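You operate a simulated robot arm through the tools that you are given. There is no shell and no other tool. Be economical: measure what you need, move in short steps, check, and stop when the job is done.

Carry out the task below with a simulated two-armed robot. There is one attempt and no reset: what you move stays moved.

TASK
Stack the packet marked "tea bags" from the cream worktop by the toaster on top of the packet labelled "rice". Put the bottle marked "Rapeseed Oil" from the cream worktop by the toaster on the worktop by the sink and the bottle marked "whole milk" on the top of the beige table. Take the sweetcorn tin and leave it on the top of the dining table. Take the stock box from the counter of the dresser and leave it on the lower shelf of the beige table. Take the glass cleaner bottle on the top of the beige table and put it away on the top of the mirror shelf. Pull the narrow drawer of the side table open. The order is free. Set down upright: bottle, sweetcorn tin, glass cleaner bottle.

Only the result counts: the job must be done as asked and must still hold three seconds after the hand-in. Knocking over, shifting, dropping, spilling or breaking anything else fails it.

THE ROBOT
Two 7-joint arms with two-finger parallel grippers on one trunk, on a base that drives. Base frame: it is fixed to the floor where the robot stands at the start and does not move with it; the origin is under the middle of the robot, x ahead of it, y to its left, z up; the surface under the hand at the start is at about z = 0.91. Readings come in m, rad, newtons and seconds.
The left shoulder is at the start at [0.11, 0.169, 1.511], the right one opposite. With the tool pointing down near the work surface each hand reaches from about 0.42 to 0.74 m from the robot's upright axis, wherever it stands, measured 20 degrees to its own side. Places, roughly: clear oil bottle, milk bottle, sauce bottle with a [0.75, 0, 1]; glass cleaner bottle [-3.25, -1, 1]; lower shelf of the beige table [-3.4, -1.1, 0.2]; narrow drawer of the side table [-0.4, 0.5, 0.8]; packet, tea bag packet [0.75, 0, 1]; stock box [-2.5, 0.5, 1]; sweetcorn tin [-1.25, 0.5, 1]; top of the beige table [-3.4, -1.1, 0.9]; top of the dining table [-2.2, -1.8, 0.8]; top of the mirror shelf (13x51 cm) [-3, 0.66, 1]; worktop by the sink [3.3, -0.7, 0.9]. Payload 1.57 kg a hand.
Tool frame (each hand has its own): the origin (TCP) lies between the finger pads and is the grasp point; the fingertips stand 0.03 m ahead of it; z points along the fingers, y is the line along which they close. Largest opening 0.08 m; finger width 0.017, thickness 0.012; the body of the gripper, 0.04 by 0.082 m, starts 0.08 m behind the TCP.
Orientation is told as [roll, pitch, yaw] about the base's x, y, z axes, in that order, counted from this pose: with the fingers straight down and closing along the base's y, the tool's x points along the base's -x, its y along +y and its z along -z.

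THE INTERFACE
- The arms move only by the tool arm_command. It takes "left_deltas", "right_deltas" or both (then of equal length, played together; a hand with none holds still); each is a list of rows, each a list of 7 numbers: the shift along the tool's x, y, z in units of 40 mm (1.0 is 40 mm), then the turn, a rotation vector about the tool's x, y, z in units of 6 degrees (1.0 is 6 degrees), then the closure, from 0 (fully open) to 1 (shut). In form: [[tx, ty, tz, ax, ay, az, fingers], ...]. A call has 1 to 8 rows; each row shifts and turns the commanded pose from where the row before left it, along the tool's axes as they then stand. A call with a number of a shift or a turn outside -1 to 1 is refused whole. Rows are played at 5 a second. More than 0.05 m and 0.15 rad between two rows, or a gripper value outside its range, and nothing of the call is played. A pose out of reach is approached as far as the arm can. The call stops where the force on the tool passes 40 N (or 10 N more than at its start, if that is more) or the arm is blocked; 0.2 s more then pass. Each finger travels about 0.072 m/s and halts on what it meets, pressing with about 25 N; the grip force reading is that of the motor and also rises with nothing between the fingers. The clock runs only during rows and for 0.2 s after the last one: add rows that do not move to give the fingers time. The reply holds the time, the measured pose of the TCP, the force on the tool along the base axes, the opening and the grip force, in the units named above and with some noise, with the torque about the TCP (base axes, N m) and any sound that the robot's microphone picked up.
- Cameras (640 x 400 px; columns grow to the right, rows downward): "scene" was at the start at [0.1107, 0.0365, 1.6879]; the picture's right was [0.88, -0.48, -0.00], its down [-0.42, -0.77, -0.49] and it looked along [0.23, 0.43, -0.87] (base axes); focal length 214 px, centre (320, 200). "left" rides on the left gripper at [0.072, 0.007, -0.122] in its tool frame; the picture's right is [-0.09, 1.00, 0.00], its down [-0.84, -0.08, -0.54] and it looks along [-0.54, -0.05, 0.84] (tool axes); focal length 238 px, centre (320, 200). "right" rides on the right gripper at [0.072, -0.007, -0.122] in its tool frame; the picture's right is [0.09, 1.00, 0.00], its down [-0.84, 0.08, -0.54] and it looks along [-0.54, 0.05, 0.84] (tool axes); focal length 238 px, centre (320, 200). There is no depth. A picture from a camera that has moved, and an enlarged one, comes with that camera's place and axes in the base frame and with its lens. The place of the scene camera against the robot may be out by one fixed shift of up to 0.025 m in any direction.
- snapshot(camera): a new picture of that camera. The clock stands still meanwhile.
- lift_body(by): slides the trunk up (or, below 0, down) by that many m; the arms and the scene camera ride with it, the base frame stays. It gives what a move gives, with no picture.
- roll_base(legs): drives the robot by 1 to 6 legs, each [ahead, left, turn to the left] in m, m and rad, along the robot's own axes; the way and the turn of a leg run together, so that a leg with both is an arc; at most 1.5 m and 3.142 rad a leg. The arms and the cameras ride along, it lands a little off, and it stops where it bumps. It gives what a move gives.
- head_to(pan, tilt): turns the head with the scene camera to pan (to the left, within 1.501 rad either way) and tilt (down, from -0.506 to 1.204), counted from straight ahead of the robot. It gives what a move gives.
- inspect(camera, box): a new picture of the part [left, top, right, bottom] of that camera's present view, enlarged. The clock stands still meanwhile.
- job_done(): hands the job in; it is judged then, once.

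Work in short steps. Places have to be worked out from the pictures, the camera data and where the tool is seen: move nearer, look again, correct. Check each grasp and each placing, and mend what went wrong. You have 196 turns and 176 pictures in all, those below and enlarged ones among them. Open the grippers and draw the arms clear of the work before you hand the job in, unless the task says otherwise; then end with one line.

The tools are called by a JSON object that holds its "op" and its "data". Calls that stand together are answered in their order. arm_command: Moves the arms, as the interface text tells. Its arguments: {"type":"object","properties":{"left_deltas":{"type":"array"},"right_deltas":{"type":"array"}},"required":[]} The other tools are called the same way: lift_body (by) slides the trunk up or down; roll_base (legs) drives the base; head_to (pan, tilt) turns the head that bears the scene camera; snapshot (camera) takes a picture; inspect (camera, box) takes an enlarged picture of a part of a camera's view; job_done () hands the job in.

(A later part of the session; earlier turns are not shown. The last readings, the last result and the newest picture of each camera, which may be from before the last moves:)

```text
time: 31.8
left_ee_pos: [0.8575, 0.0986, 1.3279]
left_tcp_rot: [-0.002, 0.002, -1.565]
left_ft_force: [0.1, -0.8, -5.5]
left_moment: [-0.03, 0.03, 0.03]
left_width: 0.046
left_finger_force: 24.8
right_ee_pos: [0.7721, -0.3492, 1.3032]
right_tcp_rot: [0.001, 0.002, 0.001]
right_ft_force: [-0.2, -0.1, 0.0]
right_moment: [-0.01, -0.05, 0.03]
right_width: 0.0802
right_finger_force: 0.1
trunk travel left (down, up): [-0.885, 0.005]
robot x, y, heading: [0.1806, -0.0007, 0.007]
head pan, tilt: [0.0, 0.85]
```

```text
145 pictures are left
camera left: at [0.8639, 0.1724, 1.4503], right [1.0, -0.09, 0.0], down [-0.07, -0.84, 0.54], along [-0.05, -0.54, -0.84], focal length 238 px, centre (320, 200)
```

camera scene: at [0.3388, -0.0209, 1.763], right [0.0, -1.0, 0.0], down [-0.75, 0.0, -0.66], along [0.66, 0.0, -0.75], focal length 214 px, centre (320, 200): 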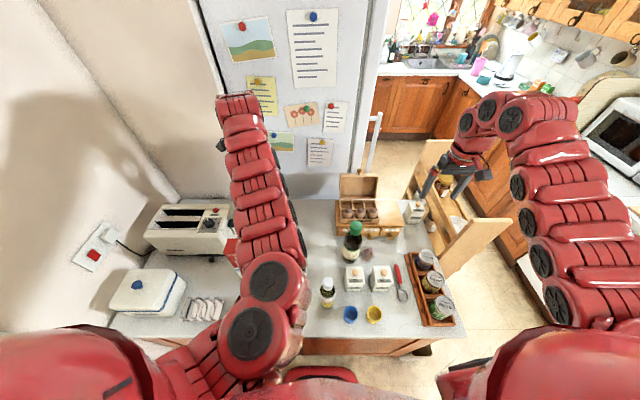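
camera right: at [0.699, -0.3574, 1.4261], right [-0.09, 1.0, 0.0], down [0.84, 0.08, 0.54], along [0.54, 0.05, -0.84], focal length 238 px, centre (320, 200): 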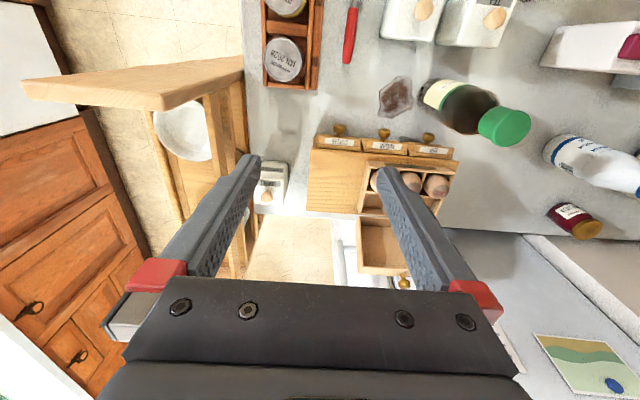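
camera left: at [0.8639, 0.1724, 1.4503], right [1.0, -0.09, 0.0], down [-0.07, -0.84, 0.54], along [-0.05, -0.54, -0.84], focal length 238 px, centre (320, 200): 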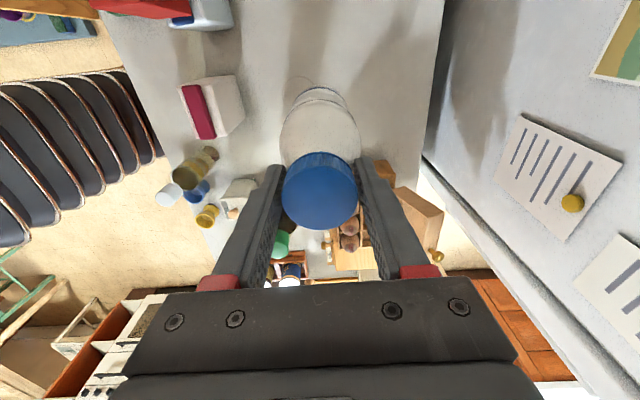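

I roll back 0.26 m and then swing the milk out to the left in front of the worktop things.

{"op": "roll_base", "data": {"legs": [[-0.26, 0.0, 0.0]]}}

{"op": "arm_command", "data": {"left_deltas": [[1, -0.3, 0, 0, 0, 0, 0.8], [1, -0.3, 0, 0, 0, 0, 0.8], [1, -0.3, 0, 0, 0, 0, 0.8], [1, -0.3, 0, 0, 0, 0, 0.8], [1, -0.3, 0, 0, 0, 0, 0.8], [1, -0.2, 0, 0, 0, 0, 0.8], [1, -0.2, 0, 0, 0, 0, 0.8], [1, -0.2, 0, 0, 0, 0, 0.8]]}}

{"op": "snapshot", "data": {"camera": "scene"}}

```text
time: 33.6
left_ee_pos: [0.5948, 0.1024, 1.3274]
left_tcp_rot: [-0.002, 0.003, -1.564]
left_ft_force: [-0.2, -0.7, -5.7]
left_moment: [-0.01, 0.01, 0.02]
left_width: 0.0451
left_finger_force: 24.8
right_ee_pos: [0.5119, -0.3475, 1.3016]
right_tcp_rot: [0.001, 0.004, 0.005]
right_ft_force: [-0.3, 0.1, -0.8]
right_moment: [-0.01, -0.01, 0.02]
right_width: 0.08
right_finger_force: 0.1
trunk travel left (down, up): [-0.885, 0.005]
robot x, y, heading: [-0.0812, 0.0003, 0.01]
head pan, tilt: [0.0, 0.85]
```

```text
time: 35.4
left_ee_pos: [0.5157, 0.4255, 1.3104]
left_tcp_rot: [-0.002, -0.001, -1.565]
left_ft_force: [0.1, 1.0, -7.0]
left_moment: [0.01, -0.04, 0.01]
left_width: 0.045
left_finger_force: 24.5
left hand out of reach, approached as far as the arm can: row 1, 2, 3, 4
right_ee_pos: [0.5099, -0.3453, 1.3041]
right_tcp_rot: [0.001, 0.002, 0.005]
right_ft_force: [0.3, -0.1, -0.4]
right_moment: [0.02, 0.0, -0.01]
right_width: 0.0799
right_finger_force: 0.0
trunk travel left (down, up): [-0.885, 0.005]
robot x, y, heading: [-0.0793, -0.0047, 0.006]
head pan, tilt: [0.0, 0.85]
```

```text
144 pictures are left
camera scene: at [0.0763, -0.0177, 1.7629], right [0.01, -1.0, 0.0], down [-0.75, -0.01, -0.66], along [0.66, 0.0, -0.75], focal length 214 px, centre (320, 200)
```

scene: 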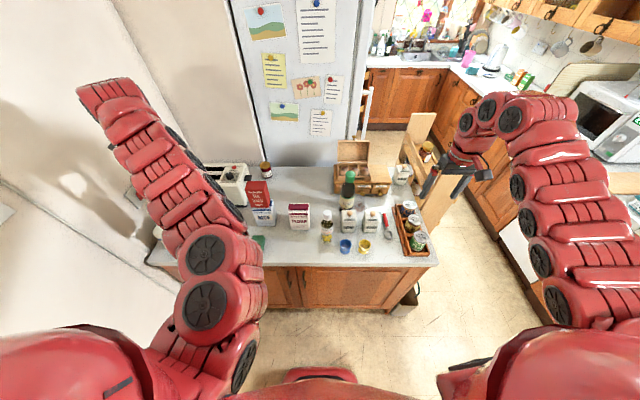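

The left grip width has crept from 0.0495 to 0.045, so I check the milk for slip.

{"op": "snapshot", "data": {"camera": "left"}}

{"op": "inspect", "data": {"camera": "scene", "box": [230, 130, 430, 260]}}

```text
143 pictures are left
camera left: at [0.5217, 0.4981, 1.4318], right [1.0, -0.09, 0.0], down [-0.07, -0.84, 0.54], along [-0.05, -0.54, -0.84], focal length 238 px, centre (320, 200)
```

left: 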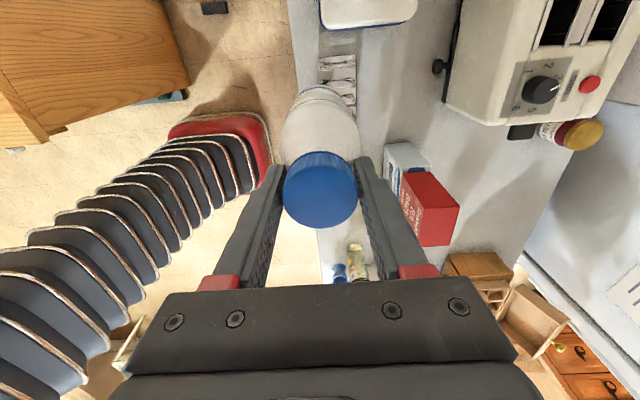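

```text
3.08 times, centred on (330, 195) of scene
camera zoom: at [0.0763, -0.0177, 1.7629], right [0.01, -1.0, 0.0], down [-0.75, -0.01, -0.66], along [0.66, 0.0, -0.75], focal length 660 px, centre (289, 215)
```

zoom: 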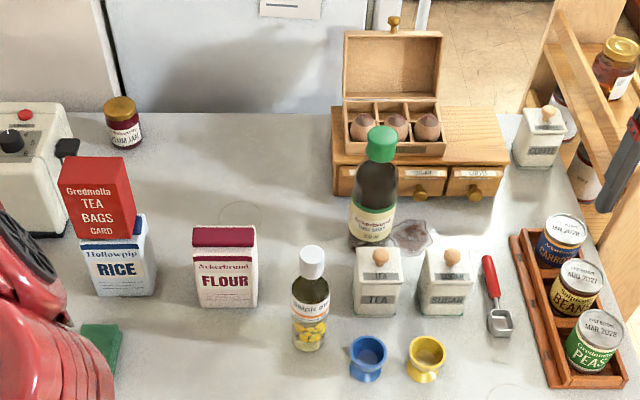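

The milk is steady. The oil bottle ("white cap") stands at ≈(0.577, -0.028), top ≈1.115. I bring the right hand above it.

{"op": "arm_command", "data": {"right_deltas": [[-0.2, 1, 0, 0, 0, 0, 0], [-0.2, 1, 0, 0, 0, 0, 0], [-0.2, 1, 0, 0, 0, 0, 0], [-0.2, 1, 0, 0, 0, 0, 0], [-0.2, 1, 0, 0, 0, 0, 0], [-0.2, 1, 0, 0, 0, 0, 0], [-0.2, 1, 0, 0, 0, 0, 0], [-0.2, 0.9, 0, 0, 0, 0, 0]]}}

{"op": "snapshot", "data": {"camera": "right"}}

```text
time: 37.2
left_ee_pos: [0.5157, 0.425, 1.3096]
left_tcp_rot: [-0.001, -0.001, -1.565]
left_ft_force: [-0.4, 1.0, -6.4]
left_moment: [-0.03, -0.01, -0.01]
left_width: 0.0448
left_finger_force: 25.4
right_ee_pos: [0.5904, -0.0277, 1.3054]
right_tcp_rot: [-0.002, 0.004, 0.006]
right_ft_force: [-1.1, 1.2, 0.3]
right_moment: [-0.02, 0.0, 0.0]
right_width: 0.08
right_finger_force: 0.0
right hand out of reach, approached as far as the arm can: row 1
trunk travel left (down, up): [-0.885, 0.005]
robot x, y, heading: [-0.0816, -0.0037, 0.005]
head pan, tilt: [0.0, 0.85]
```

```text
141 pictures are left
camera right: at [0.5197, -0.0335, 1.4274], right [-0.1, 1.0, 0.0], down [0.84, 0.08, 0.54], along [0.54, 0.05, -0.84], focal length 238 px, centre (320, 200)
```

right: 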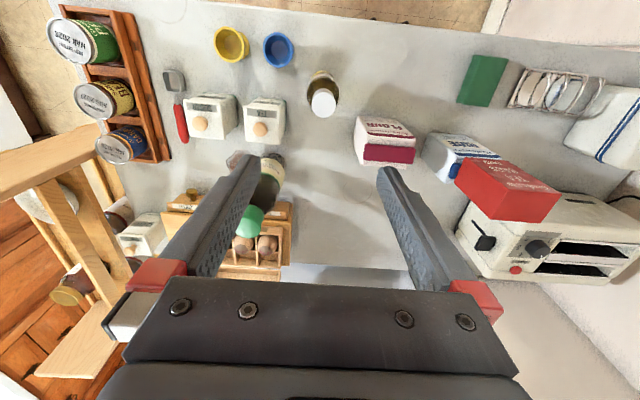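

Oil cap ≈(0.577, -0.0235). I centre on it, go down to z≈1.14 and look again.

{"op": "arm_command", "data": {"right_deltas": [[0.35, 0.1, 0.2, 0, 0, 0, 0], [0, 0, 1, 0, 0, 0, 0], [0, 0, 1, 0, 0, 0, 0], [0, 0, 1, 0, 0, 0, 0], [0, 0, 0.9, 0, 0, 0, 0]]}}

{"op": "snapshot", "data": {"camera": "right"}}

```text
time: 38.4
left_ee_pos: [0.5155, 0.4236, 1.311]
left_tcp_rot: [-0.001, -0.001, -1.564]
left_ft_force: [0.4, 0.4, -6.3]
left_moment: [0.0, 0.01, -0.04]
left_width: 0.0447
left_finger_force: 24.5
right_ee_pos: [0.5763, -0.0249, 1.1398]
right_tcp_rot: [0.001, 0.002, 0.005]
right_ft_force: [-0.2, 0.1, 0.4]
right_moment: [-0.02, 0.03, -0.03]
right_width: 0.0799
right_finger_force: 0.0
trunk travel left (down, up): [-0.885, 0.005]
robot x, y, heading: [-0.08, -0.0015, 0.008]
head pan, tilt: [0.0, 0.85]
```

```text
140 pictures are left
camera right: at [0.5056, -0.0318, 1.2629], right [-0.1, 1.0, 0.0], down [0.84, 0.08, 0.54], along [0.54, 0.05, -0.84], focal length 238 px, centre (320, 200)
```

right: 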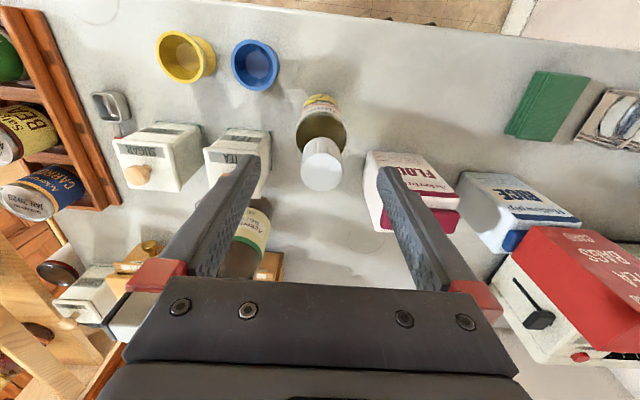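

Oil cap top ≈1.12 at (0.575, -0.024), diameter ≈0.03. I go down 3.4 cm and close.

{"op": "arm_command", "data": {"right_deltas": [[0.02, 0.02, 0.45, 0, 0, 0, 0], [0, 0, 0.4, 0, 0, 0, 0], [0, 0, 0, 0, 0, 0, 0.5], [0, 0, 0, 0, 0, 0, 0.7], [0, 0, 0, 0, 0, 0, 0.85], [0, 0, 0, 0, 0, 0, 0.85]]}}

{"op": "snapshot", "data": {"camera": "right"}}

```text
time: 39.8
left_ee_pos: [0.515, 0.4235, 1.3114]
left_tcp_rot: [-0.002, -0.002, -1.564]
left_ft_force: [-0.3, 0.1, -6.2]
left_moment: [0.03, -0.01, 0.0]
left_width: 0.0446
left_finger_force: 25.1
right_ee_pos: [0.5768, -0.0247, 1.1082]
right_tcp_rot: [0.001, 0.002, 0.005]
right_ft_force: [-1.0, 0.4, 0.7]
right_moment: [0.09, 0.07, -0.01]
right_width: 0.0331
right_finger_force: 25.0
trunk travel left (down, up): [-0.885, 0.005]
robot x, y, heading: [-0.0787, 0.0021, 0.006]
head pan, tilt: [0.0, 0.85]
```

```text
139 pictures are left
camera right: at [0.5059, -0.0314, 1.2308], right [-0.1, 1.0, 0.0], down [0.84, 0.08, 0.54], along [0.54, 0.05, -0.84], focal length 238 px, centre (320, 200)
```

right: 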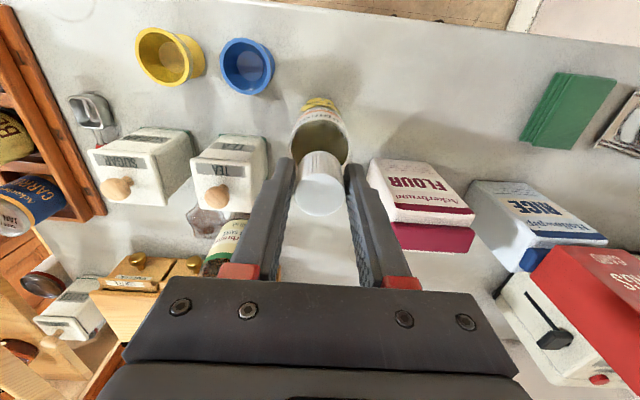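

The left grip keeps creeping, which suggests a slow slip of the milk. I check that first.

{"op": "inspect", "data": {"camera": "left", "box": [220, 60, 420, 260]}}

```text
2.00 times, centred on (320, 160) of left
camera zoom: at [0.5213, 0.4958, 1.4329], right [1.0, -0.09, 0.0], down [-0.07, -0.84, 0.54], along [-0.05, -0.54, -0.84], focal length 477 px, centre (320, 280)
```

zoom: 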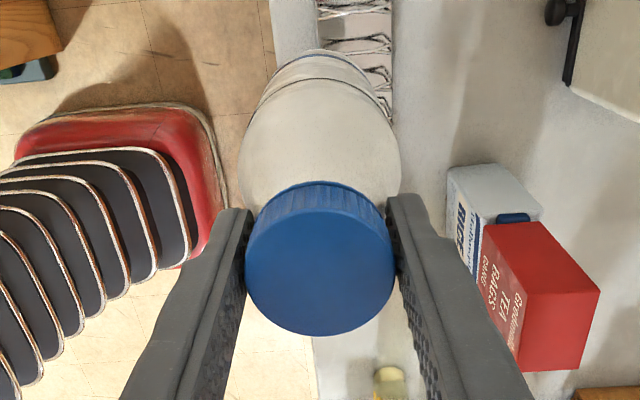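

The cap position in the picture is unchanged since the lift (row ≈227), so the milk holds. I lift the oil.

{"op": "arm_command", "data": {"right_deltas": [[0, 0, -0.5, 0, 0, 0, 0.9], [0, 0, -1, 0, 0, 0, 0.9], [0, 0, -1, 0, 0, 0, 0.9], [0, 0, -1, 0, 0, 0, 0.9], [0, 0, -1, 0, 0, 0, 0.9]]}}

{"op": "snapshot", "data": {"camera": "right"}}

{"op": "snapshot", "data": {"camera": "scene"}}

```text
time: 41.0
left_ee_pos: [0.5131, 0.4228, 1.3112]
left_tcp_rot: [0.0, 0.0, -1.563]
left_ft_force: [0.3, 0.1, -6.3]
left_moment: [-0.04, 0.0, -0.03]
left_width: 0.0444
left_finger_force: 25.2
right_ee_pos: [0.5763, -0.0277, 1.2898]
right_tcp_rot: [0.002, 0.002, 0.005]
right_ft_force: [-1.0, -0.3, -2.9]
right_moment: [-0.04, 0.02, -0.02]
right_width: 0.0332
right_finger_force: 25.2
trunk travel left (down, up): [-0.885, 0.005]
robot x, y, heading: [-0.0771, 0.0005, 0.003]
head pan, tilt: [0.0, 0.85]
```

```text
137 pictures are left
camera right: at [0.5042, -0.033, 1.4128], right [-0.1, 1.0, 0.0], down [0.84, 0.08, 0.54], along [0.54, 0.05, -0.84], focal length 238 px, centre (320, 200)
```

right: 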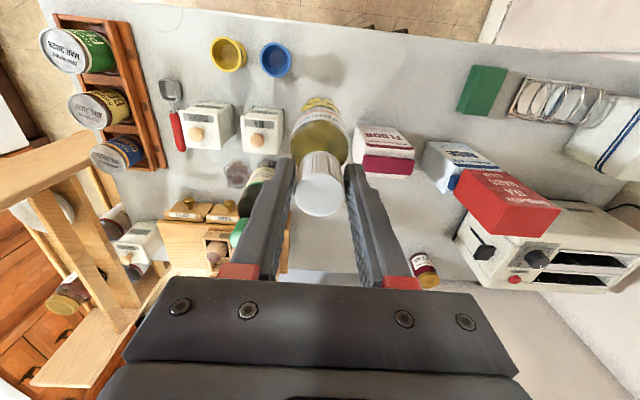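

```text
136 pictures are left
camera scene: at [0.0756, -0.0208, 1.763], right [0.01, -1.0, 0.0], down [-0.75, 0.0, -0.66], along [0.66, 0.0, -0.75], focal length 214 px, centre (320, 200)
```

scene: 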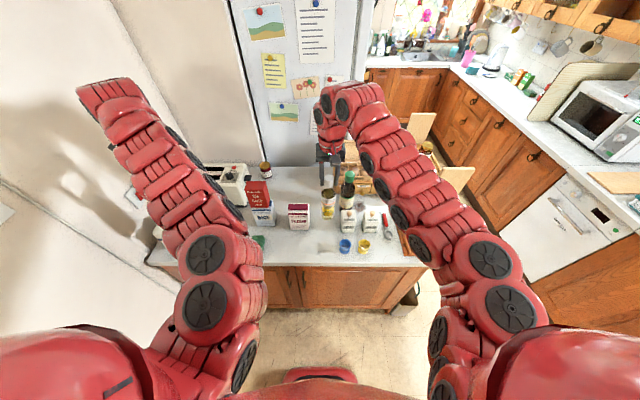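

Oil is held. I look toward the sink to plan the drive.

{"op": "head_to", "data": {"pan": -0.35, "tilt": 0.45}}

{"op": "snapshot", "data": {"camera": "scene"}}

{"op": "inspect", "data": {"camera": "scene", "box": [220, 60, 460, 260]}}

```text
time: 41.9
left_ee_pos: [0.5156, 0.4244, 1.3115]
left_tcp_rot: [0.0, 0.001, -1.563]
left_ft_force: [0.3, -0.1, -6.6]
left_moment: [0.0, 0.02, -0.01]
left_width: 0.0444
left_finger_force: 24.9
right_ee_pos: [0.5773, -0.0256, 1.2883]
right_tcp_rot: [0.0, 0.002, 0.005]
right_ft_force: [0.8, -1.3, -2.3]
right_moment: [0.0, 0.0, 0.04]
right_width: 0.0331
right_finger_force: 24.4
trunk travel left (down, up): [-0.885, 0.005]
robot x, y, heading: [-0.0814, 0.0026, 0.004]
head pan, tilt: [-0.351, 0.45]
```

```text
135 pictures are left
camera scene: at [0.0855, -0.0519, 1.7972], right [-0.34, -0.94, 0.0], down [-0.41, 0.15, -0.9], along [0.85, -0.3, -0.44], focal length 214 px, centre (320, 200)
```

scene: 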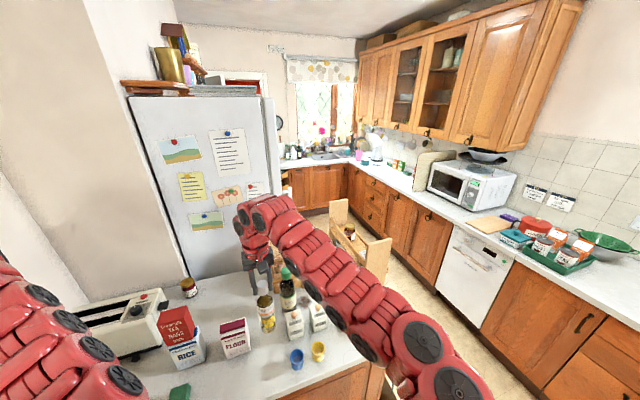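

```text
2.00 times, centred on (340, 160) of scene
camera zoom: at [0.0855, -0.0519, 1.7972], right [-0.34, -0.94, 0.0], down [-0.41, 0.15, -0.9], along [0.85, -0.3, -0.44], focal length 429 px, centre (280, 280)
```

zoom: 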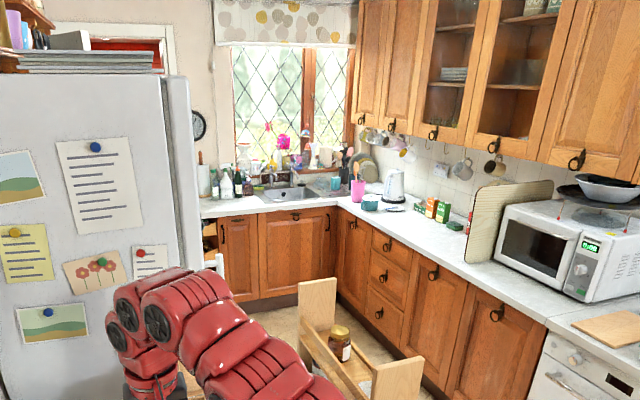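

The sink counter runs along x≈2.93 at y −0.5…−1.5; the corridor lies at y≈−1.1. I check the floor on my right and behind before strafing.

{"op": "head_to", "data": {"pan": -1.4, "tilt": 0.6}}

{"op": "snapshot", "data": {"camera": "scene"}}

{"op": "head_to", "data": {"pan": -0.7, "tilt": 0.7}}

{"op": "snapshot", "data": {"camera": "scene"}}

```text
time: 43.2
left_ee_pos: [0.5147, 0.4235, 1.3112]
left_tcp_rot: [-0.002, 0.0, -1.563]
left_ft_force: [0.4, -0.4, -7.2]
left_moment: [0.0, 0.0, 0.0]
left_width: 0.0444
left_finger_force: 24.8
right_ee_pos: [0.576, -0.0258, 1.2879]
right_tcp_rot: [0.001, 0.004, 0.006]
right_ft_force: [-0.2, 0.1, -2.5]
right_moment: [0.04, 0.0, -0.02]
right_width: 0.0333
right_finger_force: 24.4
trunk travel left (down, up): [-0.885, 0.005]
robot x, y, heading: [-0.0817, -0.0027, 0.003]
head pan, tilt: [-1.4, 0.6]
```

```text
133 pictures are left
camera scene: at [0.0143, -0.1081, 1.7839], right [-0.98, -0.18, 0.0], down [-0.1, 0.56, -0.83], along [0.14, -0.81, -0.56], focal length 214 px, centre (320, 200)
```

scene: 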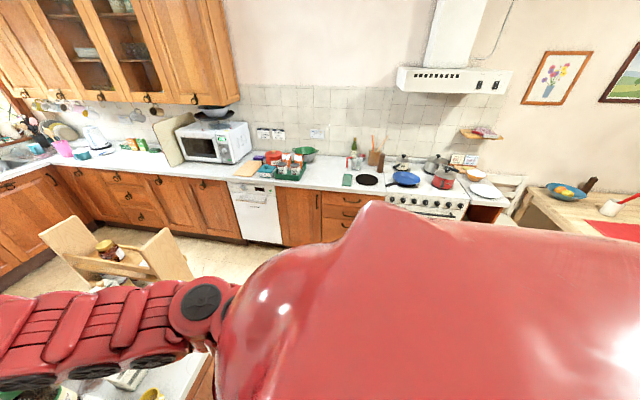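

```text
time: 44.3
left_ee_pos: [0.515, 0.4235, 1.3106]
left_tcp_rot: [-0.003, 0.0, -1.563]
left_ft_force: [0.4, -0.3, -7.2]
left_moment: [-0.03, 0.01, 0.02]
left_width: 0.0442
left_finger_force: 25.1
right_ee_pos: [0.5763, -0.0269, 1.2884]
right_tcp_rot: [0.003, 0.003, 0.006]
right_ft_force: [-0.9, 0.2, -2.4]
right_moment: [0.04, 0.01, 0.01]
right_width: 0.033
right_finger_force: 25.1
trunk travel left (down, up): [-0.885, 0.005]
robot x, y, heading: [-0.0806, -0.0024, 0.003]
head pan, tilt: [-0.7, 0.7]
```

```text
132 pictures are left
camera scene: at [0.0638, -0.0755, 1.7752], right [-0.64, -0.77, 0.0], down [-0.5, 0.41, -0.76], along [0.59, -0.49, -0.64], focal length 214 px, centre (320, 200)
```

scene: 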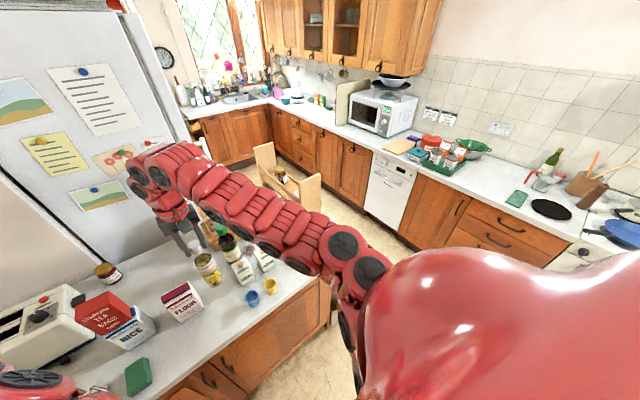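

The galley floor is free. I strafe right 1.05 m, then look along the corridor.

{"op": "roll_base", "data": {"legs": [[0.0, -1.05, 0.0]]}}

{"op": "head_to", "data": {"pan": 0.0, "tilt": 0.6}}

{"op": "snapshot", "data": {"camera": "scene"}}

```text
time: 49.8
left_ee_pos: [0.5214, -0.6455, 1.3118]
left_tcp_rot: [-0.003, -0.002, -1.565]
left_ft_force: [-0.5, -0.1, -5.7]
left_moment: [-0.05, 0.01, -0.03]
left_width: 0.0443
left_finger_force: 24.7
right_ee_pos: [0.5815, -1.0935, 1.2886]
right_tcp_rot: [0.001, 0.003, 0.005]
right_ft_force: [0.5, 0.7, -2.5]
right_moment: [0.02, -0.02, -0.01]
right_width: 0.033
right_finger_force: 24.9
trunk travel left (down, up): [-0.885, 0.005]
robot x, y, heading: [-0.0749, -1.0679, -0.001]
head pan, tilt: [-0.7, 0.7]
```

```text
time: 50.8
left_ee_pos: [0.521, -0.6445, 1.3109]
left_tcp_rot: [-0.001, 0.0, -1.566]
left_ft_force: [-1.2, -0.2, -6.8]
left_moment: [-0.02, -0.02, 0.02]
left_width: 0.0444
left_finger_force: 24.5
right_ee_pos: [0.5814, -1.0943, 1.2898]
right_tcp_rot: [0.001, 0.003, 0.004]
right_ft_force: [0.3, -0.4, -2.9]
right_moment: [0.01, 0.03, 0.0]
right_width: 0.0329
right_finger_force: 25.1
trunk travel left (down, up): [-0.885, 0.005]
robot x, y, heading: [-0.0765, -1.0649, 0.006]
head pan, tilt: [0.0, 0.6]
```

```text
131 pictures are left
camera scene: at [0.0922, -1.0883, 1.7838], right [0.0, -1.0, 0.0], down [-0.57, 0.0, -0.82], along [0.82, 0.0, -0.57], focal length 214 px, centre (320, 200)
```

scene: 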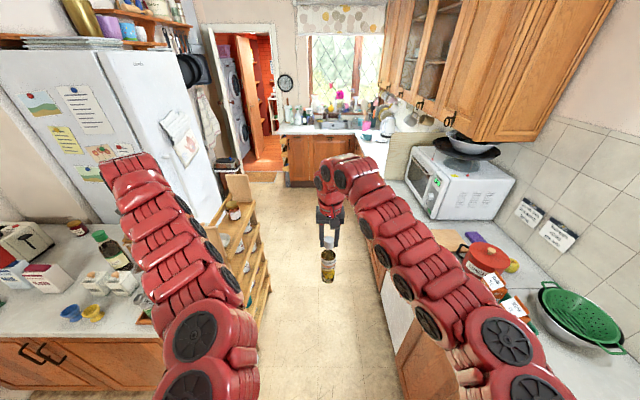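

The corridor is clear. I bring the milk inward a bit and drive ahead 1.4 m.

{"op": "arm_command", "data": {"left_deltas": [[-0.8, 0.2, 0, 0, 0, 0, 0.8], [-0.8, 0.2, 0, 0, 0, 0, 0.8], [-0.8, 0.2, 0, 0, 0, 0, 0.8], [-0.8, 0.2, 0, 0, 0, 0, 0.8]]}}

{"op": "roll_base", "data": {"legs": [[1.4, 0.0, 0.0]]}}

{"op": "snapshot", "data": {"camera": "scene"}}

```text
time: 51.8
left_ee_pos: [0.5555, -0.7759, 1.314]
left_tcp_rot: [-0.001, 0.001, -1.563]
left_ft_force: [-0.3, -0.6, -5.2]
left_moment: [0.01, -0.01, -0.03]
left_width: 0.0431
left_finger_force: 24.8
right_ee_pos: [0.5828, -1.0964, 1.2887]
right_tcp_rot: [0.002, 0.003, 0.003]
right_ft_force: [0.3, 0.5, -1.9]
right_moment: [0.04, 0.04, 0.0]
right_width: 0.0331
right_finger_force: 24.8
trunk travel left (down, up): [-0.885, 0.005]
robot x, y, heading: [-0.0775, -1.0688, 0.01]
head pan, tilt: [0.0, 0.6]
```

```text
time: 58.9
left_ee_pos: [1.9674, -0.772, 1.3132]
left_tcp_rot: [-0.003, -0.001, -1.567]
left_ft_force: [0.0, -0.2, -6.2]
left_moment: [-0.01, 0.02, -0.02]
left_width: 0.0426
left_finger_force: 24.6
right_ee_pos: [1.9929, -1.0937, 1.2896]
right_tcp_rot: [0.001, 0.003, 0.001]
right_ft_force: [-0.2, 0.6, -2.3]
right_moment: [0.04, 0.05, 0.0]
right_width: 0.033
right_finger_force: 25.4
trunk travel left (down, up): [-0.885, 0.005]
robot x, y, heading: [1.332, -1.0647, 0.006]
head pan, tilt: [0.0, 0.6]
```

```text
130 pictures are left
camera scene: at [1.5034, -1.0853, 1.7838], right [0.0, -1.0, 0.0], down [-0.57, 0.0, -0.82], along [0.82, 0.0, -0.57], focal length 214 px, centre (320, 200)
```

scene: 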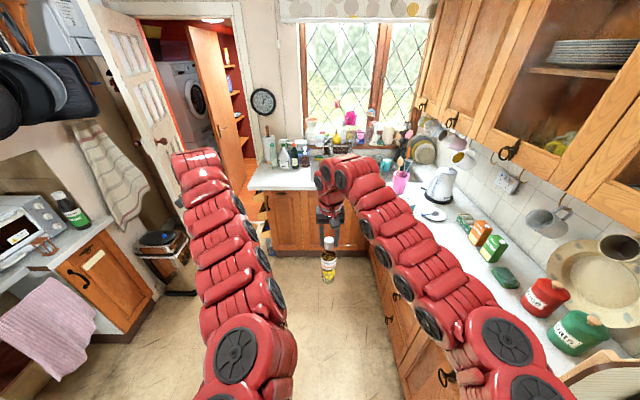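

The milk grip creeps further (0.0426). I look at it and at the counter.

{"op": "snapshot", "data": {"camera": "left"}}

{"op": "inspect", "data": {"camera": "scene", "box": [240, 110, 440, 260]}}

```text
129 pictures are left
camera left: at [1.9738, -0.6997, 1.4345], right [1.0, -0.09, 0.0], down [-0.07, -0.84, 0.54], along [-0.05, -0.54, -0.84], focal length 238 px, centre (320, 200)
```

left: 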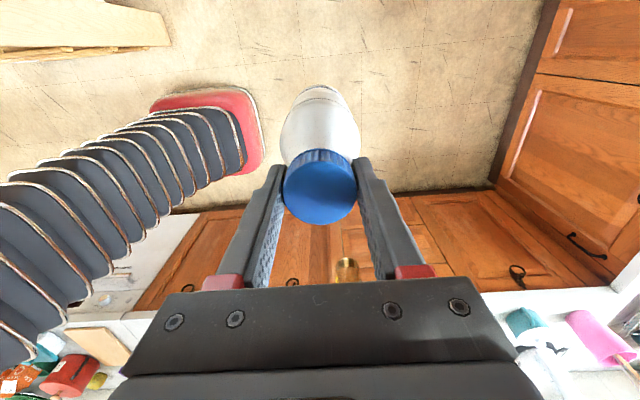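

```text
2.67 times, centred on (340, 185) of scene
camera zoom: at [1.5034, -1.0853, 1.7838], right [0.0, -1.0, 0.0], down [-0.57, 0.0, -0.82], along [0.82, 0.0, -0.57], focal length 572 px, centre (267, 240)
```

zoom: 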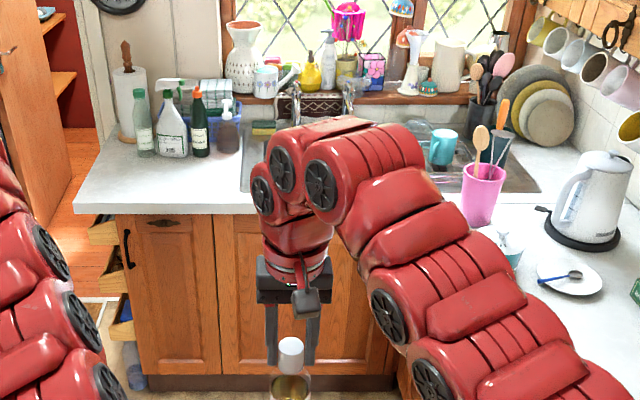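

The free spot left of the sink is x 2.91–3.2, y −0.5…−0.98. The milk slip is small. I shift left 0.22 m and drive on so the oil comes over (3.05, −0.85).

{"op": "roll_base", "data": {"legs": [[0.25, 0.22, 0.0], [0.82, 0.0, 0.0]]}}

{"op": "head_to", "data": {"pan": 0.0, "tilt": 0.85}}

{"op": "snapshot", "data": {"camera": "scene"}}

{"op": "snapshot", "data": {"camera": "right"}}

```text
time: 65.0
left_ee_pos: [3.034, -0.5414, 1.3139]
left_tcp_rot: [-0.001, 0.0, -1.56]
left_ft_force: [-0.8, 0.5, -6.6]
left_moment: [-0.03, 0.0, 0.02]
left_width: 0.0418
left_finger_force: 24.9
right_ee_pos: [3.0616, -0.8612, 1.2892]
right_tcp_rot: [0.001, 0.001, 0.008]
right_ft_force: [-0.4, 0.0, -2.2]
right_moment: [-0.03, 0.01, 0.0]
right_width: 0.0328
right_finger_force: 25.3
trunk travel left (down, up): [-0.885, 0.005]
robot x, y, heading: [2.4042, -0.8374, 0.011]
head pan, tilt: [0.0, 0.6]
```

```text
time: 65.8
left_ee_pos: [3.0351, -0.5406, 1.3128]
left_tcp_rot: [-0.002, 0.0, -1.559]
left_ft_force: [-0.2, -0.2, -6.1]
left_moment: [-0.03, 0.0, 0.0]
left_width: 0.0415
left_finger_force: 24.7
right_ee_pos: [3.063, -0.8607, 1.2893]
right_tcp_rot: [0.001, 0.005, 0.009]
right_ft_force: [-0.3, -0.8, -2.5]
right_moment: [-0.05, -0.01, 0.01]
right_width: 0.0325
right_finger_force: 24.5
trunk travel left (down, up): [-0.885, 0.005]
robot x, y, heading: [2.4022, -0.8345, 0.006]
head pan, tilt: [0.0, 0.85]
```

```text
127 pictures are left
camera scene: at [2.5633, -0.8573, 1.7629], right [0.01, -1.0, 0.0], down [-0.75, -0.01, -0.66], along [0.66, 0.01, -0.75], focal length 214 px, centre (320, 200)
```

scene: 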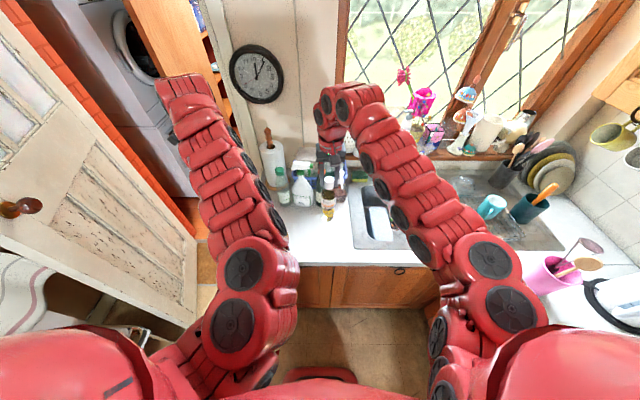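

```text
126 pictures are left
camera right: at [2.9917, -0.8683, 1.4115], right [-0.1, 0.99, 0.0], down [0.84, 0.08, 0.54], along [0.54, 0.06, -0.84], focal length 238 px, centre (320, 200)
```

right: 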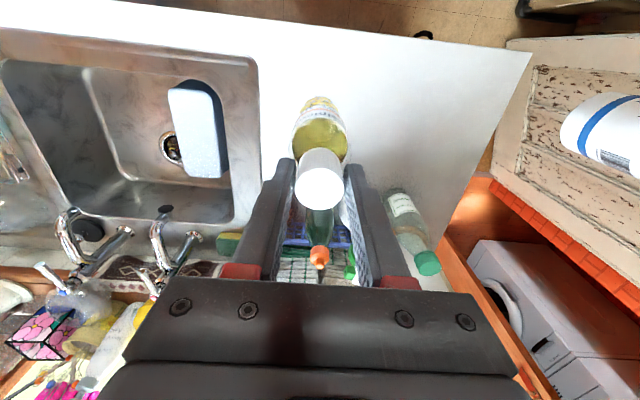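

The counter beside the sink is free at (3.06, −0.81). I shift 5 cm left and lower the oil near the surface.

{"op": "arm_command", "data": {"right_deltas": [[0, 0.65, 0.3, 0, 0, 0, 0.9], [0, 0.6, 0.8, 0, 0, 0, 0.9], [0, 0, 1, 0, 0, 0, 0.9], [0, 0, 1, 0, 0, 0, 0.9], [0, 0, 0.9, 0, 0, 0, 0.9]]}}

{"op": "arm_command", "data": {"right_deltas": [[0, 0, 0.2, 0, 0, 0, 0.9], [0, 0, 0.15, 0, 0, 0, 0.9]]}}

```text
time: 67.0
left_ee_pos: [3.0345, -0.5404, 1.3117]
left_tcp_rot: [-0.002, 0.001, -1.561]
left_ft_force: [0.7, 0.1, -6.6]
left_moment: [-0.03, 0.04, 0.01]
left_width: 0.0416
left_finger_force: 25.2
right_ee_pos: [3.0615, -0.8104, 1.1292]
right_tcp_rot: [-0.001, 0.003, 0.009]
right_ft_force: [-0.3, 0.9, -2.8]
right_moment: [0.0, 0.04, 0.01]
right_width: 0.0325
right_finger_force: 24.9
trunk travel left (down, up): [-0.885, 0.005]
robot x, y, heading: [2.4034, -0.8352, 0.008]
head pan, tilt: [0.0, 0.85]
```

```text
time: 67.6
left_ee_pos: [3.0333, -0.5404, 1.3131]
left_tcp_rot: [-0.002, 0.0, -1.561]
left_ft_force: [0.2, -0.1, -5.8]
left_moment: [-0.03, 0.0, 0.02]
left_width: 0.0415
left_finger_force: 24.7
right_ee_pos: [3.0611, -0.8101, 1.1155]
right_tcp_rot: [0.002, 0.0, 0.009]
right_ft_force: [1.3, -0.1, 1.6]
right_moment: [0.09, -0.14, 0.01]
right_width: 0.0326
right_finger_force: 24.5
trunk travel left (down, up): [-0.885, 0.005]
robot x, y, heading: [2.4072, -0.8378, 0.008]
head pan, tilt: [0.0, 0.85]
```

Contact begins (force rose from −2.8 to +1.6 N). One more mm, then release.

{"op": "arm_command", "data": {"right_deltas": [[0, 0, 0.04, 0, 0, 0, 0.9], [0, 0, 0, 0, 0, 0, 0.5], [0, 0, 0, 0, 0, 0, 0.3], [0, 0, 0, 0, 0, 0, 0], [0, 0, 0, 0, 0, 0, 0]]}}

{"op": "snapshot", "data": {"camera": "right"}}

```text
time: 68.8
left_ee_pos: [3.0342, -0.5415, 1.312]
left_tcp_rot: [-0.002, 0.002, -1.561]
left_ft_force: [0.3, -0.4, -6.3]
left_moment: [0.0, -0.02, -0.01]
left_width: 0.0416
left_finger_force: 24.4
right_ee_pos: [3.0609, -0.8109, 1.1151]
right_tcp_rot: [0.0, 0.0, 0.011]
right_ft_force: [-0.8, 1.0, -0.4]
right_moment: [0.0, -0.01, -0.01]
right_width: 0.0798
right_finger_force: 0.1
trunk travel left (down, up): [-0.885, 0.005]
robot x, y, heading: [2.4053, -0.8355, 0.006]
head pan, tilt: [0.0, 0.85]
```

```text
125 pictures are left
camera right: at [2.9898, -0.8181, 1.2363], right [-0.1, 0.99, 0.0], down [0.84, 0.08, 0.54], along [0.54, 0.06, -0.84], focal length 238 px, centre (320, 200)
```

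right: 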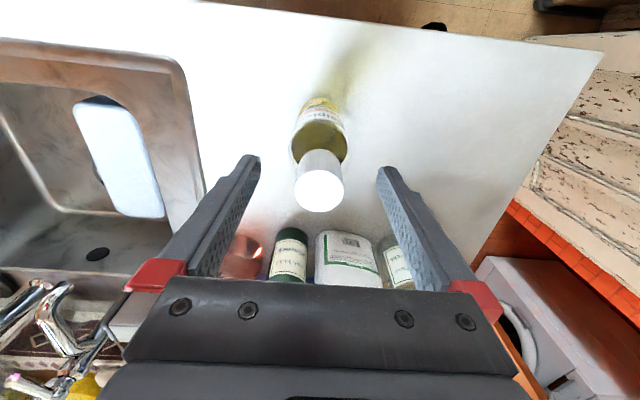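

The oil stands upright. I raise the right hand away, and I'll set the milk down here briefly to regrip it deeper.

{"op": "arm_command", "data": {"right_deltas": [[0, 0, -0.8, 0, 0, 0, 0], [0, 0, -1, 0, 0, 0, 0], [0, 0, -1, 0, 0, 0, 0], [0, 0, -1, 0, 0, 0, 0], [0, 0, -0.7, 0, 0, 0, 0]]}}

{"op": "arm_command", "data": {"right_deltas": [[0, -1, 0, 0, 0, 0, 0], [0, -1, 0, 0, 0, 0, 0], [0, -1, 0, 0, 0, 0, 0], [0, -1, 0, 0, 0, 0, 0], [0, 0, 0, 0, 0, 0, 0]], "left_deltas": [[-0.7, 0.1, 0, 0, 0, 0, 0.8], [-0.7, 0.1, 0, 0, 0, 0, 0.8], [-0.7, 0.1, 0, 0, 0, 0, 0.8], [-0.7, 0.1, 0, 0, 0, 0, 0.8], [0, 0, 0.5, 0, 0, 0, 0.8]]}}

{"op": "snapshot", "data": {"camera": "left"}}

{"op": "snapshot", "data": {"camera": "scene"}}

```text
time: 70.0
left_ee_pos: [3.0327, -0.5402, 1.3138]
left_tcp_rot: [-0.003, 0.0, -1.561]
left_ft_force: [0.5, 0.4, -6.9]
left_moment: [0.02, 0.01, 0.01]
left_width: 0.0414
left_finger_force: 25.4
right_ee_pos: [3.0607, -0.8123, 1.2936]
right_tcp_rot: [0.002, 0.002, 0.009]
right_ft_force: [0.4, 0.3, 0.3]
right_moment: [-0.02, 0.0, -0.03]
right_width: 0.0798
right_finger_force: 0.1
trunk travel left (down, up): [-0.885, 0.005]
robot x, y, heading: [2.4053, -0.8362, 0.009]
head pan, tilt: [0.0, 0.85]
```

```text
time: 71.2
left_ee_pos: [3.0517, -0.6516, 1.2944]
left_tcp_rot: [0.001, -0.003, -1.56]
left_ft_force: [0.3, 0.1, -6.6]
left_moment: [-0.03, 0.03, 0.05]
left_width: 0.0412
left_finger_force: 25.1
right_ee_pos: [3.0631, -0.9725, 1.2921]
right_tcp_rot: [0.001, 0.003, 0.011]
right_ft_force: [0.0, -0.8, -0.2]
right_moment: [-0.05, 0.01, -0.01]
right_width: 0.0798
right_finger_force: 0.1
trunk travel left (down, up): [-0.885, 0.005]
robot x, y, heading: [2.4043, -0.8388, 0.008]
head pan, tilt: [0.0, 0.85]
```

```text
124 pictures are left
camera left: at [3.057, -0.5786, 1.4144], right [1.0, -0.08, 0.0], down [-0.07, -0.84, 0.54], along [-0.04, -0.54, -0.84], focal length 238 px, centre (320, 200)
```

left: 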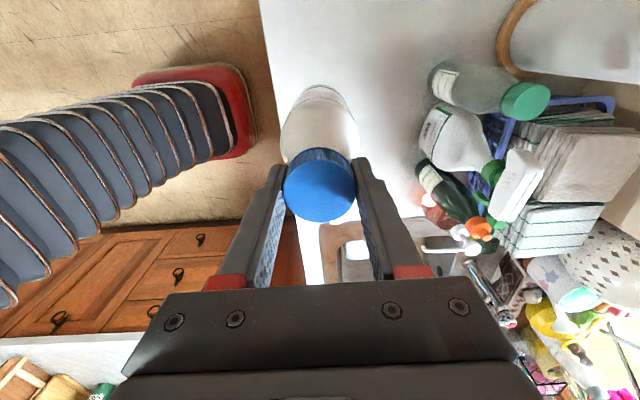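

```text
123 pictures are left
camera scene: at [2.5628, -0.8565, 1.7628], right [0.01, -1.0, 0.0], down [-0.75, -0.01, -0.66], along [0.66, 0.0, -0.75], focal length 214 px, centre (320, 200)
```

scene: 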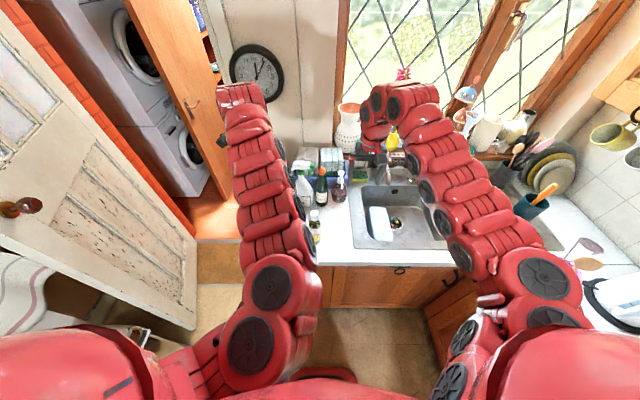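

The milk is above the free counter end. I lower it toward contact.

{"op": "arm_command", "data": {"left_deltas": [[0, 0, 1, 0, 0, 0, 0.8], [0, 0, 1, 0, 0, 0, 0.8], [0, 0, 1, 0, 0, 0, 0.8], [0, 0, 1, 0, 0, 0, 0.8], [0, 0, 0.2, 0, 0, 0, 0.8]]}}

{"op": "arm_command", "data": {"left_deltas": [[0, 0, 0.2, 0, 0, 0, 0.8], [0, 0, 0.15, 0, 0, 0, 0.8]]}}

```text
time: 72.4
left_ee_pos: [3.0519, -0.6521, 1.1242]
left_tcp_rot: [-0.002, 0.0, -1.559]
left_ft_force: [-0.5, -0.4, -6.0]
left_moment: [0.01, 0.02, 0.01]
left_width: 0.0413
left_finger_force: 24.8
right_ee_pos: [3.0628, -0.9729, 1.2928]
right_tcp_rot: [0.001, 0.004, 0.009]
right_ft_force: [0.2, 1.4, -0.3]
right_moment: [-0.01, -0.01, 0.01]
right_width: 0.08
right_finger_force: 0.0
trunk travel left (down, up): [-0.885, 0.005]
robot x, y, heading: [2.4027, -0.8366, 0.008]
head pan, tilt: [0.0, 0.85]
```

```text
time: 73.0
left_ee_pos: [3.0505, -0.6531, 1.1129]
left_tcp_rot: [-0.001, 0.0, -1.56]
left_ft_force: [0.6, -0.1, -6.0]
left_moment: [0.05, 0.01, -0.02]
left_width: 0.0413
left_finger_force: 24.5
right_ee_pos: [3.0641, -0.9729, 1.2934]
right_tcp_rot: [0.002, 0.001, 0.012]
right_ft_force: [-0.5, -0.8, 1.0]
right_moment: [0.0, 0.0, 0.02]
right_width: 0.0801
right_finger_force: 0.1
trunk travel left (down, up): [-0.885, 0.005]
robot x, y, heading: [2.4057, -0.8395, 0.013]
head pan, tilt: [0.0, 0.85]
```

No contact yet; I continue in small steps.

{"op": "arm_command", "data": {"left_deltas": [[0, 0, 0.1, 0, 0, 0, 0.8], [0, 0, 0.1, 0, 0, 0, 0.8]]}}

{"op": "arm_command", "data": {"left_deltas": [[0, 0, 0.1, 0, 0, 0, 0.8]]}}

```text
time: 73.6
left_ee_pos: [3.0503, -0.6528, 1.1029]
left_tcp_rot: [-0.002, 0.0, -1.561]
left_ft_force: [0.4, 0.8, -5.7]
left_moment: [0.03, 0.01, -0.04]
left_width: 0.0411
left_finger_force: 24.1
right_ee_pos: [3.0628, -0.9735, 1.2922]
right_tcp_rot: [0.001, 0.003, 0.007]
right_ft_force: [0.6, 0.8, -0.2]
right_moment: [-0.01, 0.02, 0.0]
right_width: 0.08
right_finger_force: 0.1
trunk travel left (down, up): [-0.885, 0.005]
robot x, y, heading: [2.402, -0.8383, 0.014]
head pan, tilt: [0.0, 0.85]
```

```text
time: 74.0
left_ee_pos: [3.0489, -0.6531, 1.1024]
left_tcp_rot: [0.005, 0.002, -1.56]
left_ft_force: [0.8, 0.0, 26.1]
left_moment: [0.67, 0.71, -0.17]
left_width: 0.0411
left_finger_force: 24.8
right_ee_pos: [3.0589, -0.9733, 1.2953]
right_tcp_rot: [0.002, -0.001, 0.008]
right_ft_force: [-0.4, 0.3, -0.1]
right_moment: [0.0, -0.02, -0.02]
right_width: 0.08
right_finger_force: 0.1
trunk travel left (down, up): [-0.885, 0.005]
robot x, y, heading: [2.4047, -0.8366, 0.008]
head pan, tilt: [0.0, 0.85]
```

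Contact at TCP 1.102: the total slip was only ~5 mm (off the shoulder taper onto the cap), and the width is now stable at the cap's 0.041. The grip is good as it is, so I lift again.

{"op": "arm_command", "data": {"left_deltas": [[0, 0, -0.5, 0, 0, 0, 0.9], [0, 0, -1, 0, 0, 0, 0.9], [0, 0, -1, 0, 0, 0, 0.9], [0, 0, -1, 0, 0, 0, 0.9], [0, 0, -1, 0, 0, 0, 0.9], [0, 0, -0.4, 0, 0, 0, 0.9]]}}

{"op": "snapshot", "data": {"camera": "left"}}

{"op": "snapshot", "data": {"camera": "scene"}}

```text
time: 75.4
left_ee_pos: [3.0507, -0.6536, 1.2957]
left_tcp_rot: [-0.002, -0.001, -1.559]
left_ft_force: [0.6, 0.0, -5.5]
left_moment: [-0.04, -0.01, 0.0]
left_width: 0.0414
left_finger_force: 25.1
right_ee_pos: [3.0637, -0.9734, 1.2926]
right_tcp_rot: [0.001, 0.001, 0.008]
right_ft_force: [0.6, -0.7, 0.6]
right_moment: [0.01, -0.01, -0.02]
right_width: 0.0801
right_finger_force: 0.1
trunk travel left (down, up): [-0.885, 0.005]
robot x, y, heading: [2.4023, -0.837, 0.007]
head pan, tilt: [0.0, 0.85]
```

```text
122 pictures are left
camera left: at [3.0571, -0.5813, 1.4165], right [1.0, -0.08, 0.0], down [-0.07, -0.84, 0.54], along [-0.05, -0.54, -0.84], focal length 238 px, centre (320, 200)
```

left: 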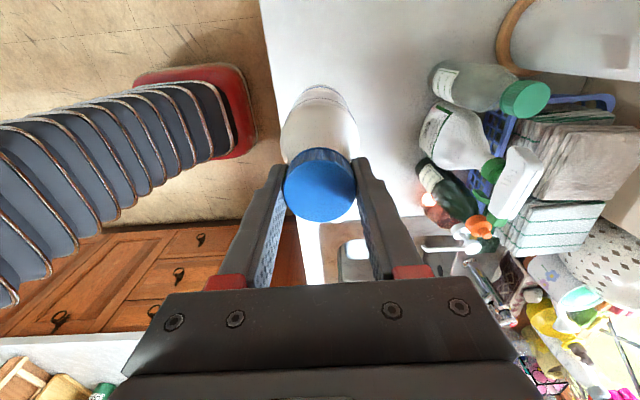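

```text
121 pictures are left
camera scene: at [2.5625, -0.858, 1.7629], right [0.01, -1.0, 0.0], down [-0.75, -0.01, -0.66], along [0.66, 0.01, -0.75], focal length 214 px, centre (320, 200)
```

scene: 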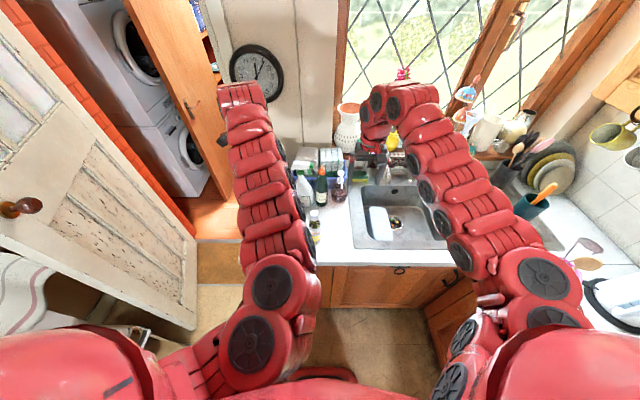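

Oil stands by the sink and the milk is held. I back out along the same corridor to x≈−0.07.

{"op": "roll_base", "data": {"legs": [[-0.6, 0.0, 0.0], [-0.47, -0.23, 0.0], [-1.4, 0.0, 0.0]]}}

{"op": "head_to", "data": {"pan": 1.45, "tilt": 0.5}}

{"op": "snapshot", "data": {"camera": "scene"}}

```text
time: 87.9
left_ee_pos: [0.6135, -0.8911, 1.2952]
left_tcp_rot: [-0.001, 0.0, -1.55]
left_ft_force: [-0.4, 1.0, -6.0]
left_moment: [-0.04, 0.01, -0.02]
left_width: 0.0411
left_finger_force: 25.1
right_ee_pos: [0.628, -1.2103, 1.2912]
right_tcp_rot: [0.004, 0.004, 0.022]
right_ft_force: [-0.4, 0.0, -0.3]
right_moment: [-0.03, 0.01, 0.02]
right_width: 0.08
right_finger_force: 0.1
trunk travel left (down, up): [-0.885, 0.005]
robot x, y, heading: [-0.0307, -1.0841, 0.018]
head pan, tilt: [0.0, 0.85]
```

```text
time: 89.5
left_ee_pos: [0.6126, -0.8918, 1.2941]
left_tcp_rot: [-0.001, -0.001, -1.55]
left_ft_force: [0.4, -0.2, -6.5]
left_moment: [-0.01, -0.01, 0.0]
left_width: 0.0412
left_finger_force: 25.0
right_ee_pos: [0.6278, -1.2102, 1.2922]
right_tcp_rot: [0.001, 0.002, 0.02]
right_ft_force: [-0.3, 0.0, 0.2]
right_moment: [0.01, -0.02, 0.02]
right_width: 0.0802
right_finger_force: 0.0
trunk travel left (down, up): [-0.885, 0.005]
robot x, y, heading: [-0.0303, -1.0809, 0.021]
head pan, tilt: [1.45, 0.499]
```

```text
120 pictures are left
camera scene: at [0.0571, -1.0121, 1.7929], right [0.99, -0.1, 0.0], down [-0.05, -0.48, -0.88], along [0.09, 0.87, -0.48], focal length 214 px, centre (320, 200)
```

scene: 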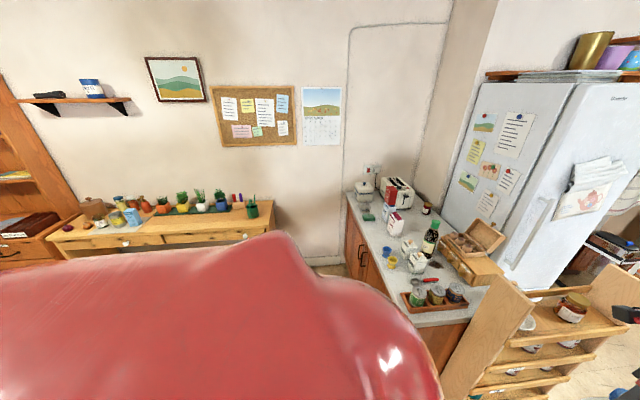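

There is a long side table with two drawers along the +y wall. I turn left 90° to face it.

{"op": "roll_base", "data": {"legs": [[-0.25, 0.0, 0.0], [0.0, 0.0, 1.55]]}}

{"op": "head_to", "data": {"pan": 0.4, "tilt": 0.45}}

{"op": "snapshot", "data": {"camera": "scene"}}

{"op": "head_to", "data": {"pan": 1.2, "tilt": 0.4}}

{"op": "snapshot", "data": {"camera": "scene"}}

```text
time: 95.1
left_ee_pos: [-0.4736, -0.4451, 1.2949]
left_tcp_rot: [-0.002, 0.0, 0.024]
left_ft_force: [0.4, -0.9, -6.2]
left_moment: [0.01, -0.02, 0.0]
left_width: 0.0409
left_finger_force: 25.0
right_ee_pos: [-0.1542, -0.4272, 1.292]
right_tcp_rot: [0.003, 0.004, 1.593]
right_ft_force: [0.5, 0.4, -0.7]
right_moment: [0.0, -0.01, 0.02]
right_width: 0.0799
right_finger_force: 0.0
trunk travel left (down, up): [-0.885, 0.005]
robot x, y, heading: [-0.2813, -1.0892, 1.589]
head pan, tilt: [1.45, 0.499]
```

```text
time: 96.4
left_ee_pos: [-0.4737, -0.4438, 1.2942]
left_tcp_rot: [-0.002, 0.0, 0.025]
left_ft_force: [-0.2, 0.7, -7.3]
left_moment: [0.01, -0.01, 0.02]
left_width: 0.0411
left_finger_force: 24.8
right_ee_pos: [-0.1547, -0.4271, 1.2927]
right_tcp_rot: [0.002, 0.001, 1.594]
right_ft_force: [1.4, 0.8, -0.4]
right_moment: [0.01, 0.03, 0.02]
right_width: 0.08
right_finger_force: 0.1
trunk travel left (down, up): [-0.885, 0.005]
robot x, y, heading: [-0.28, -1.089, 1.593]
head pan, tilt: [0.4, 0.45]
```

```text
119 pictures are left
camera scene: at [-0.321, -0.9441, 1.7974], right [0.91, 0.41, 0.0], down [0.18, -0.4, -0.9], along [-0.37, 0.82, -0.44], focal length 214 px, centre (320, 200)
```

scene: 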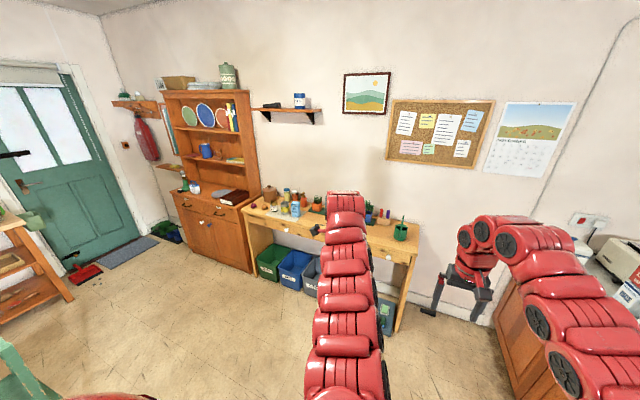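

```text
time: 97.5
left_ee_pos: [-0.4735, -0.4442, 1.2954]
left_tcp_rot: [-0.001, -0.001, 0.026]
left_ft_force: [-1.1, 0.4, -5.5]
left_moment: [-0.01, 0.03, 0.01]
left_width: 0.041
left_finger_force: 25.1
right_ee_pos: [-0.1545, -0.4278, 1.2927]
right_tcp_rot: [0.002, 0.001, 1.593]
right_ft_force: [0.0, 0.6, 0.2]
right_moment: [-0.01, 0.02, 0.02]
right_width: 0.08
right_finger_force: 0.1
trunk travel left (down, up): [-0.885, 0.005]
robot x, y, heading: [-0.2761, -1.0878, 1.595]
head pan, tilt: [1.201, 0.4]
```

```text
118 pictures are left
camera scene: at [-0.3702, -0.9963, 1.8021], right [0.34, 0.94, 0.0], down [0.37, -0.13, -0.92], along [-0.87, 0.31, -0.39], focal length 214 px, centre (320, 200)
```

scene: 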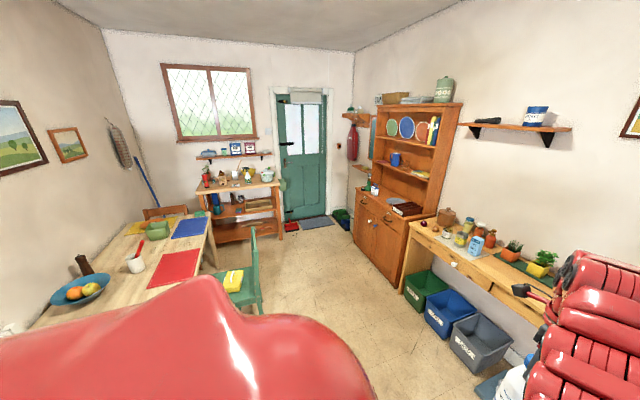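

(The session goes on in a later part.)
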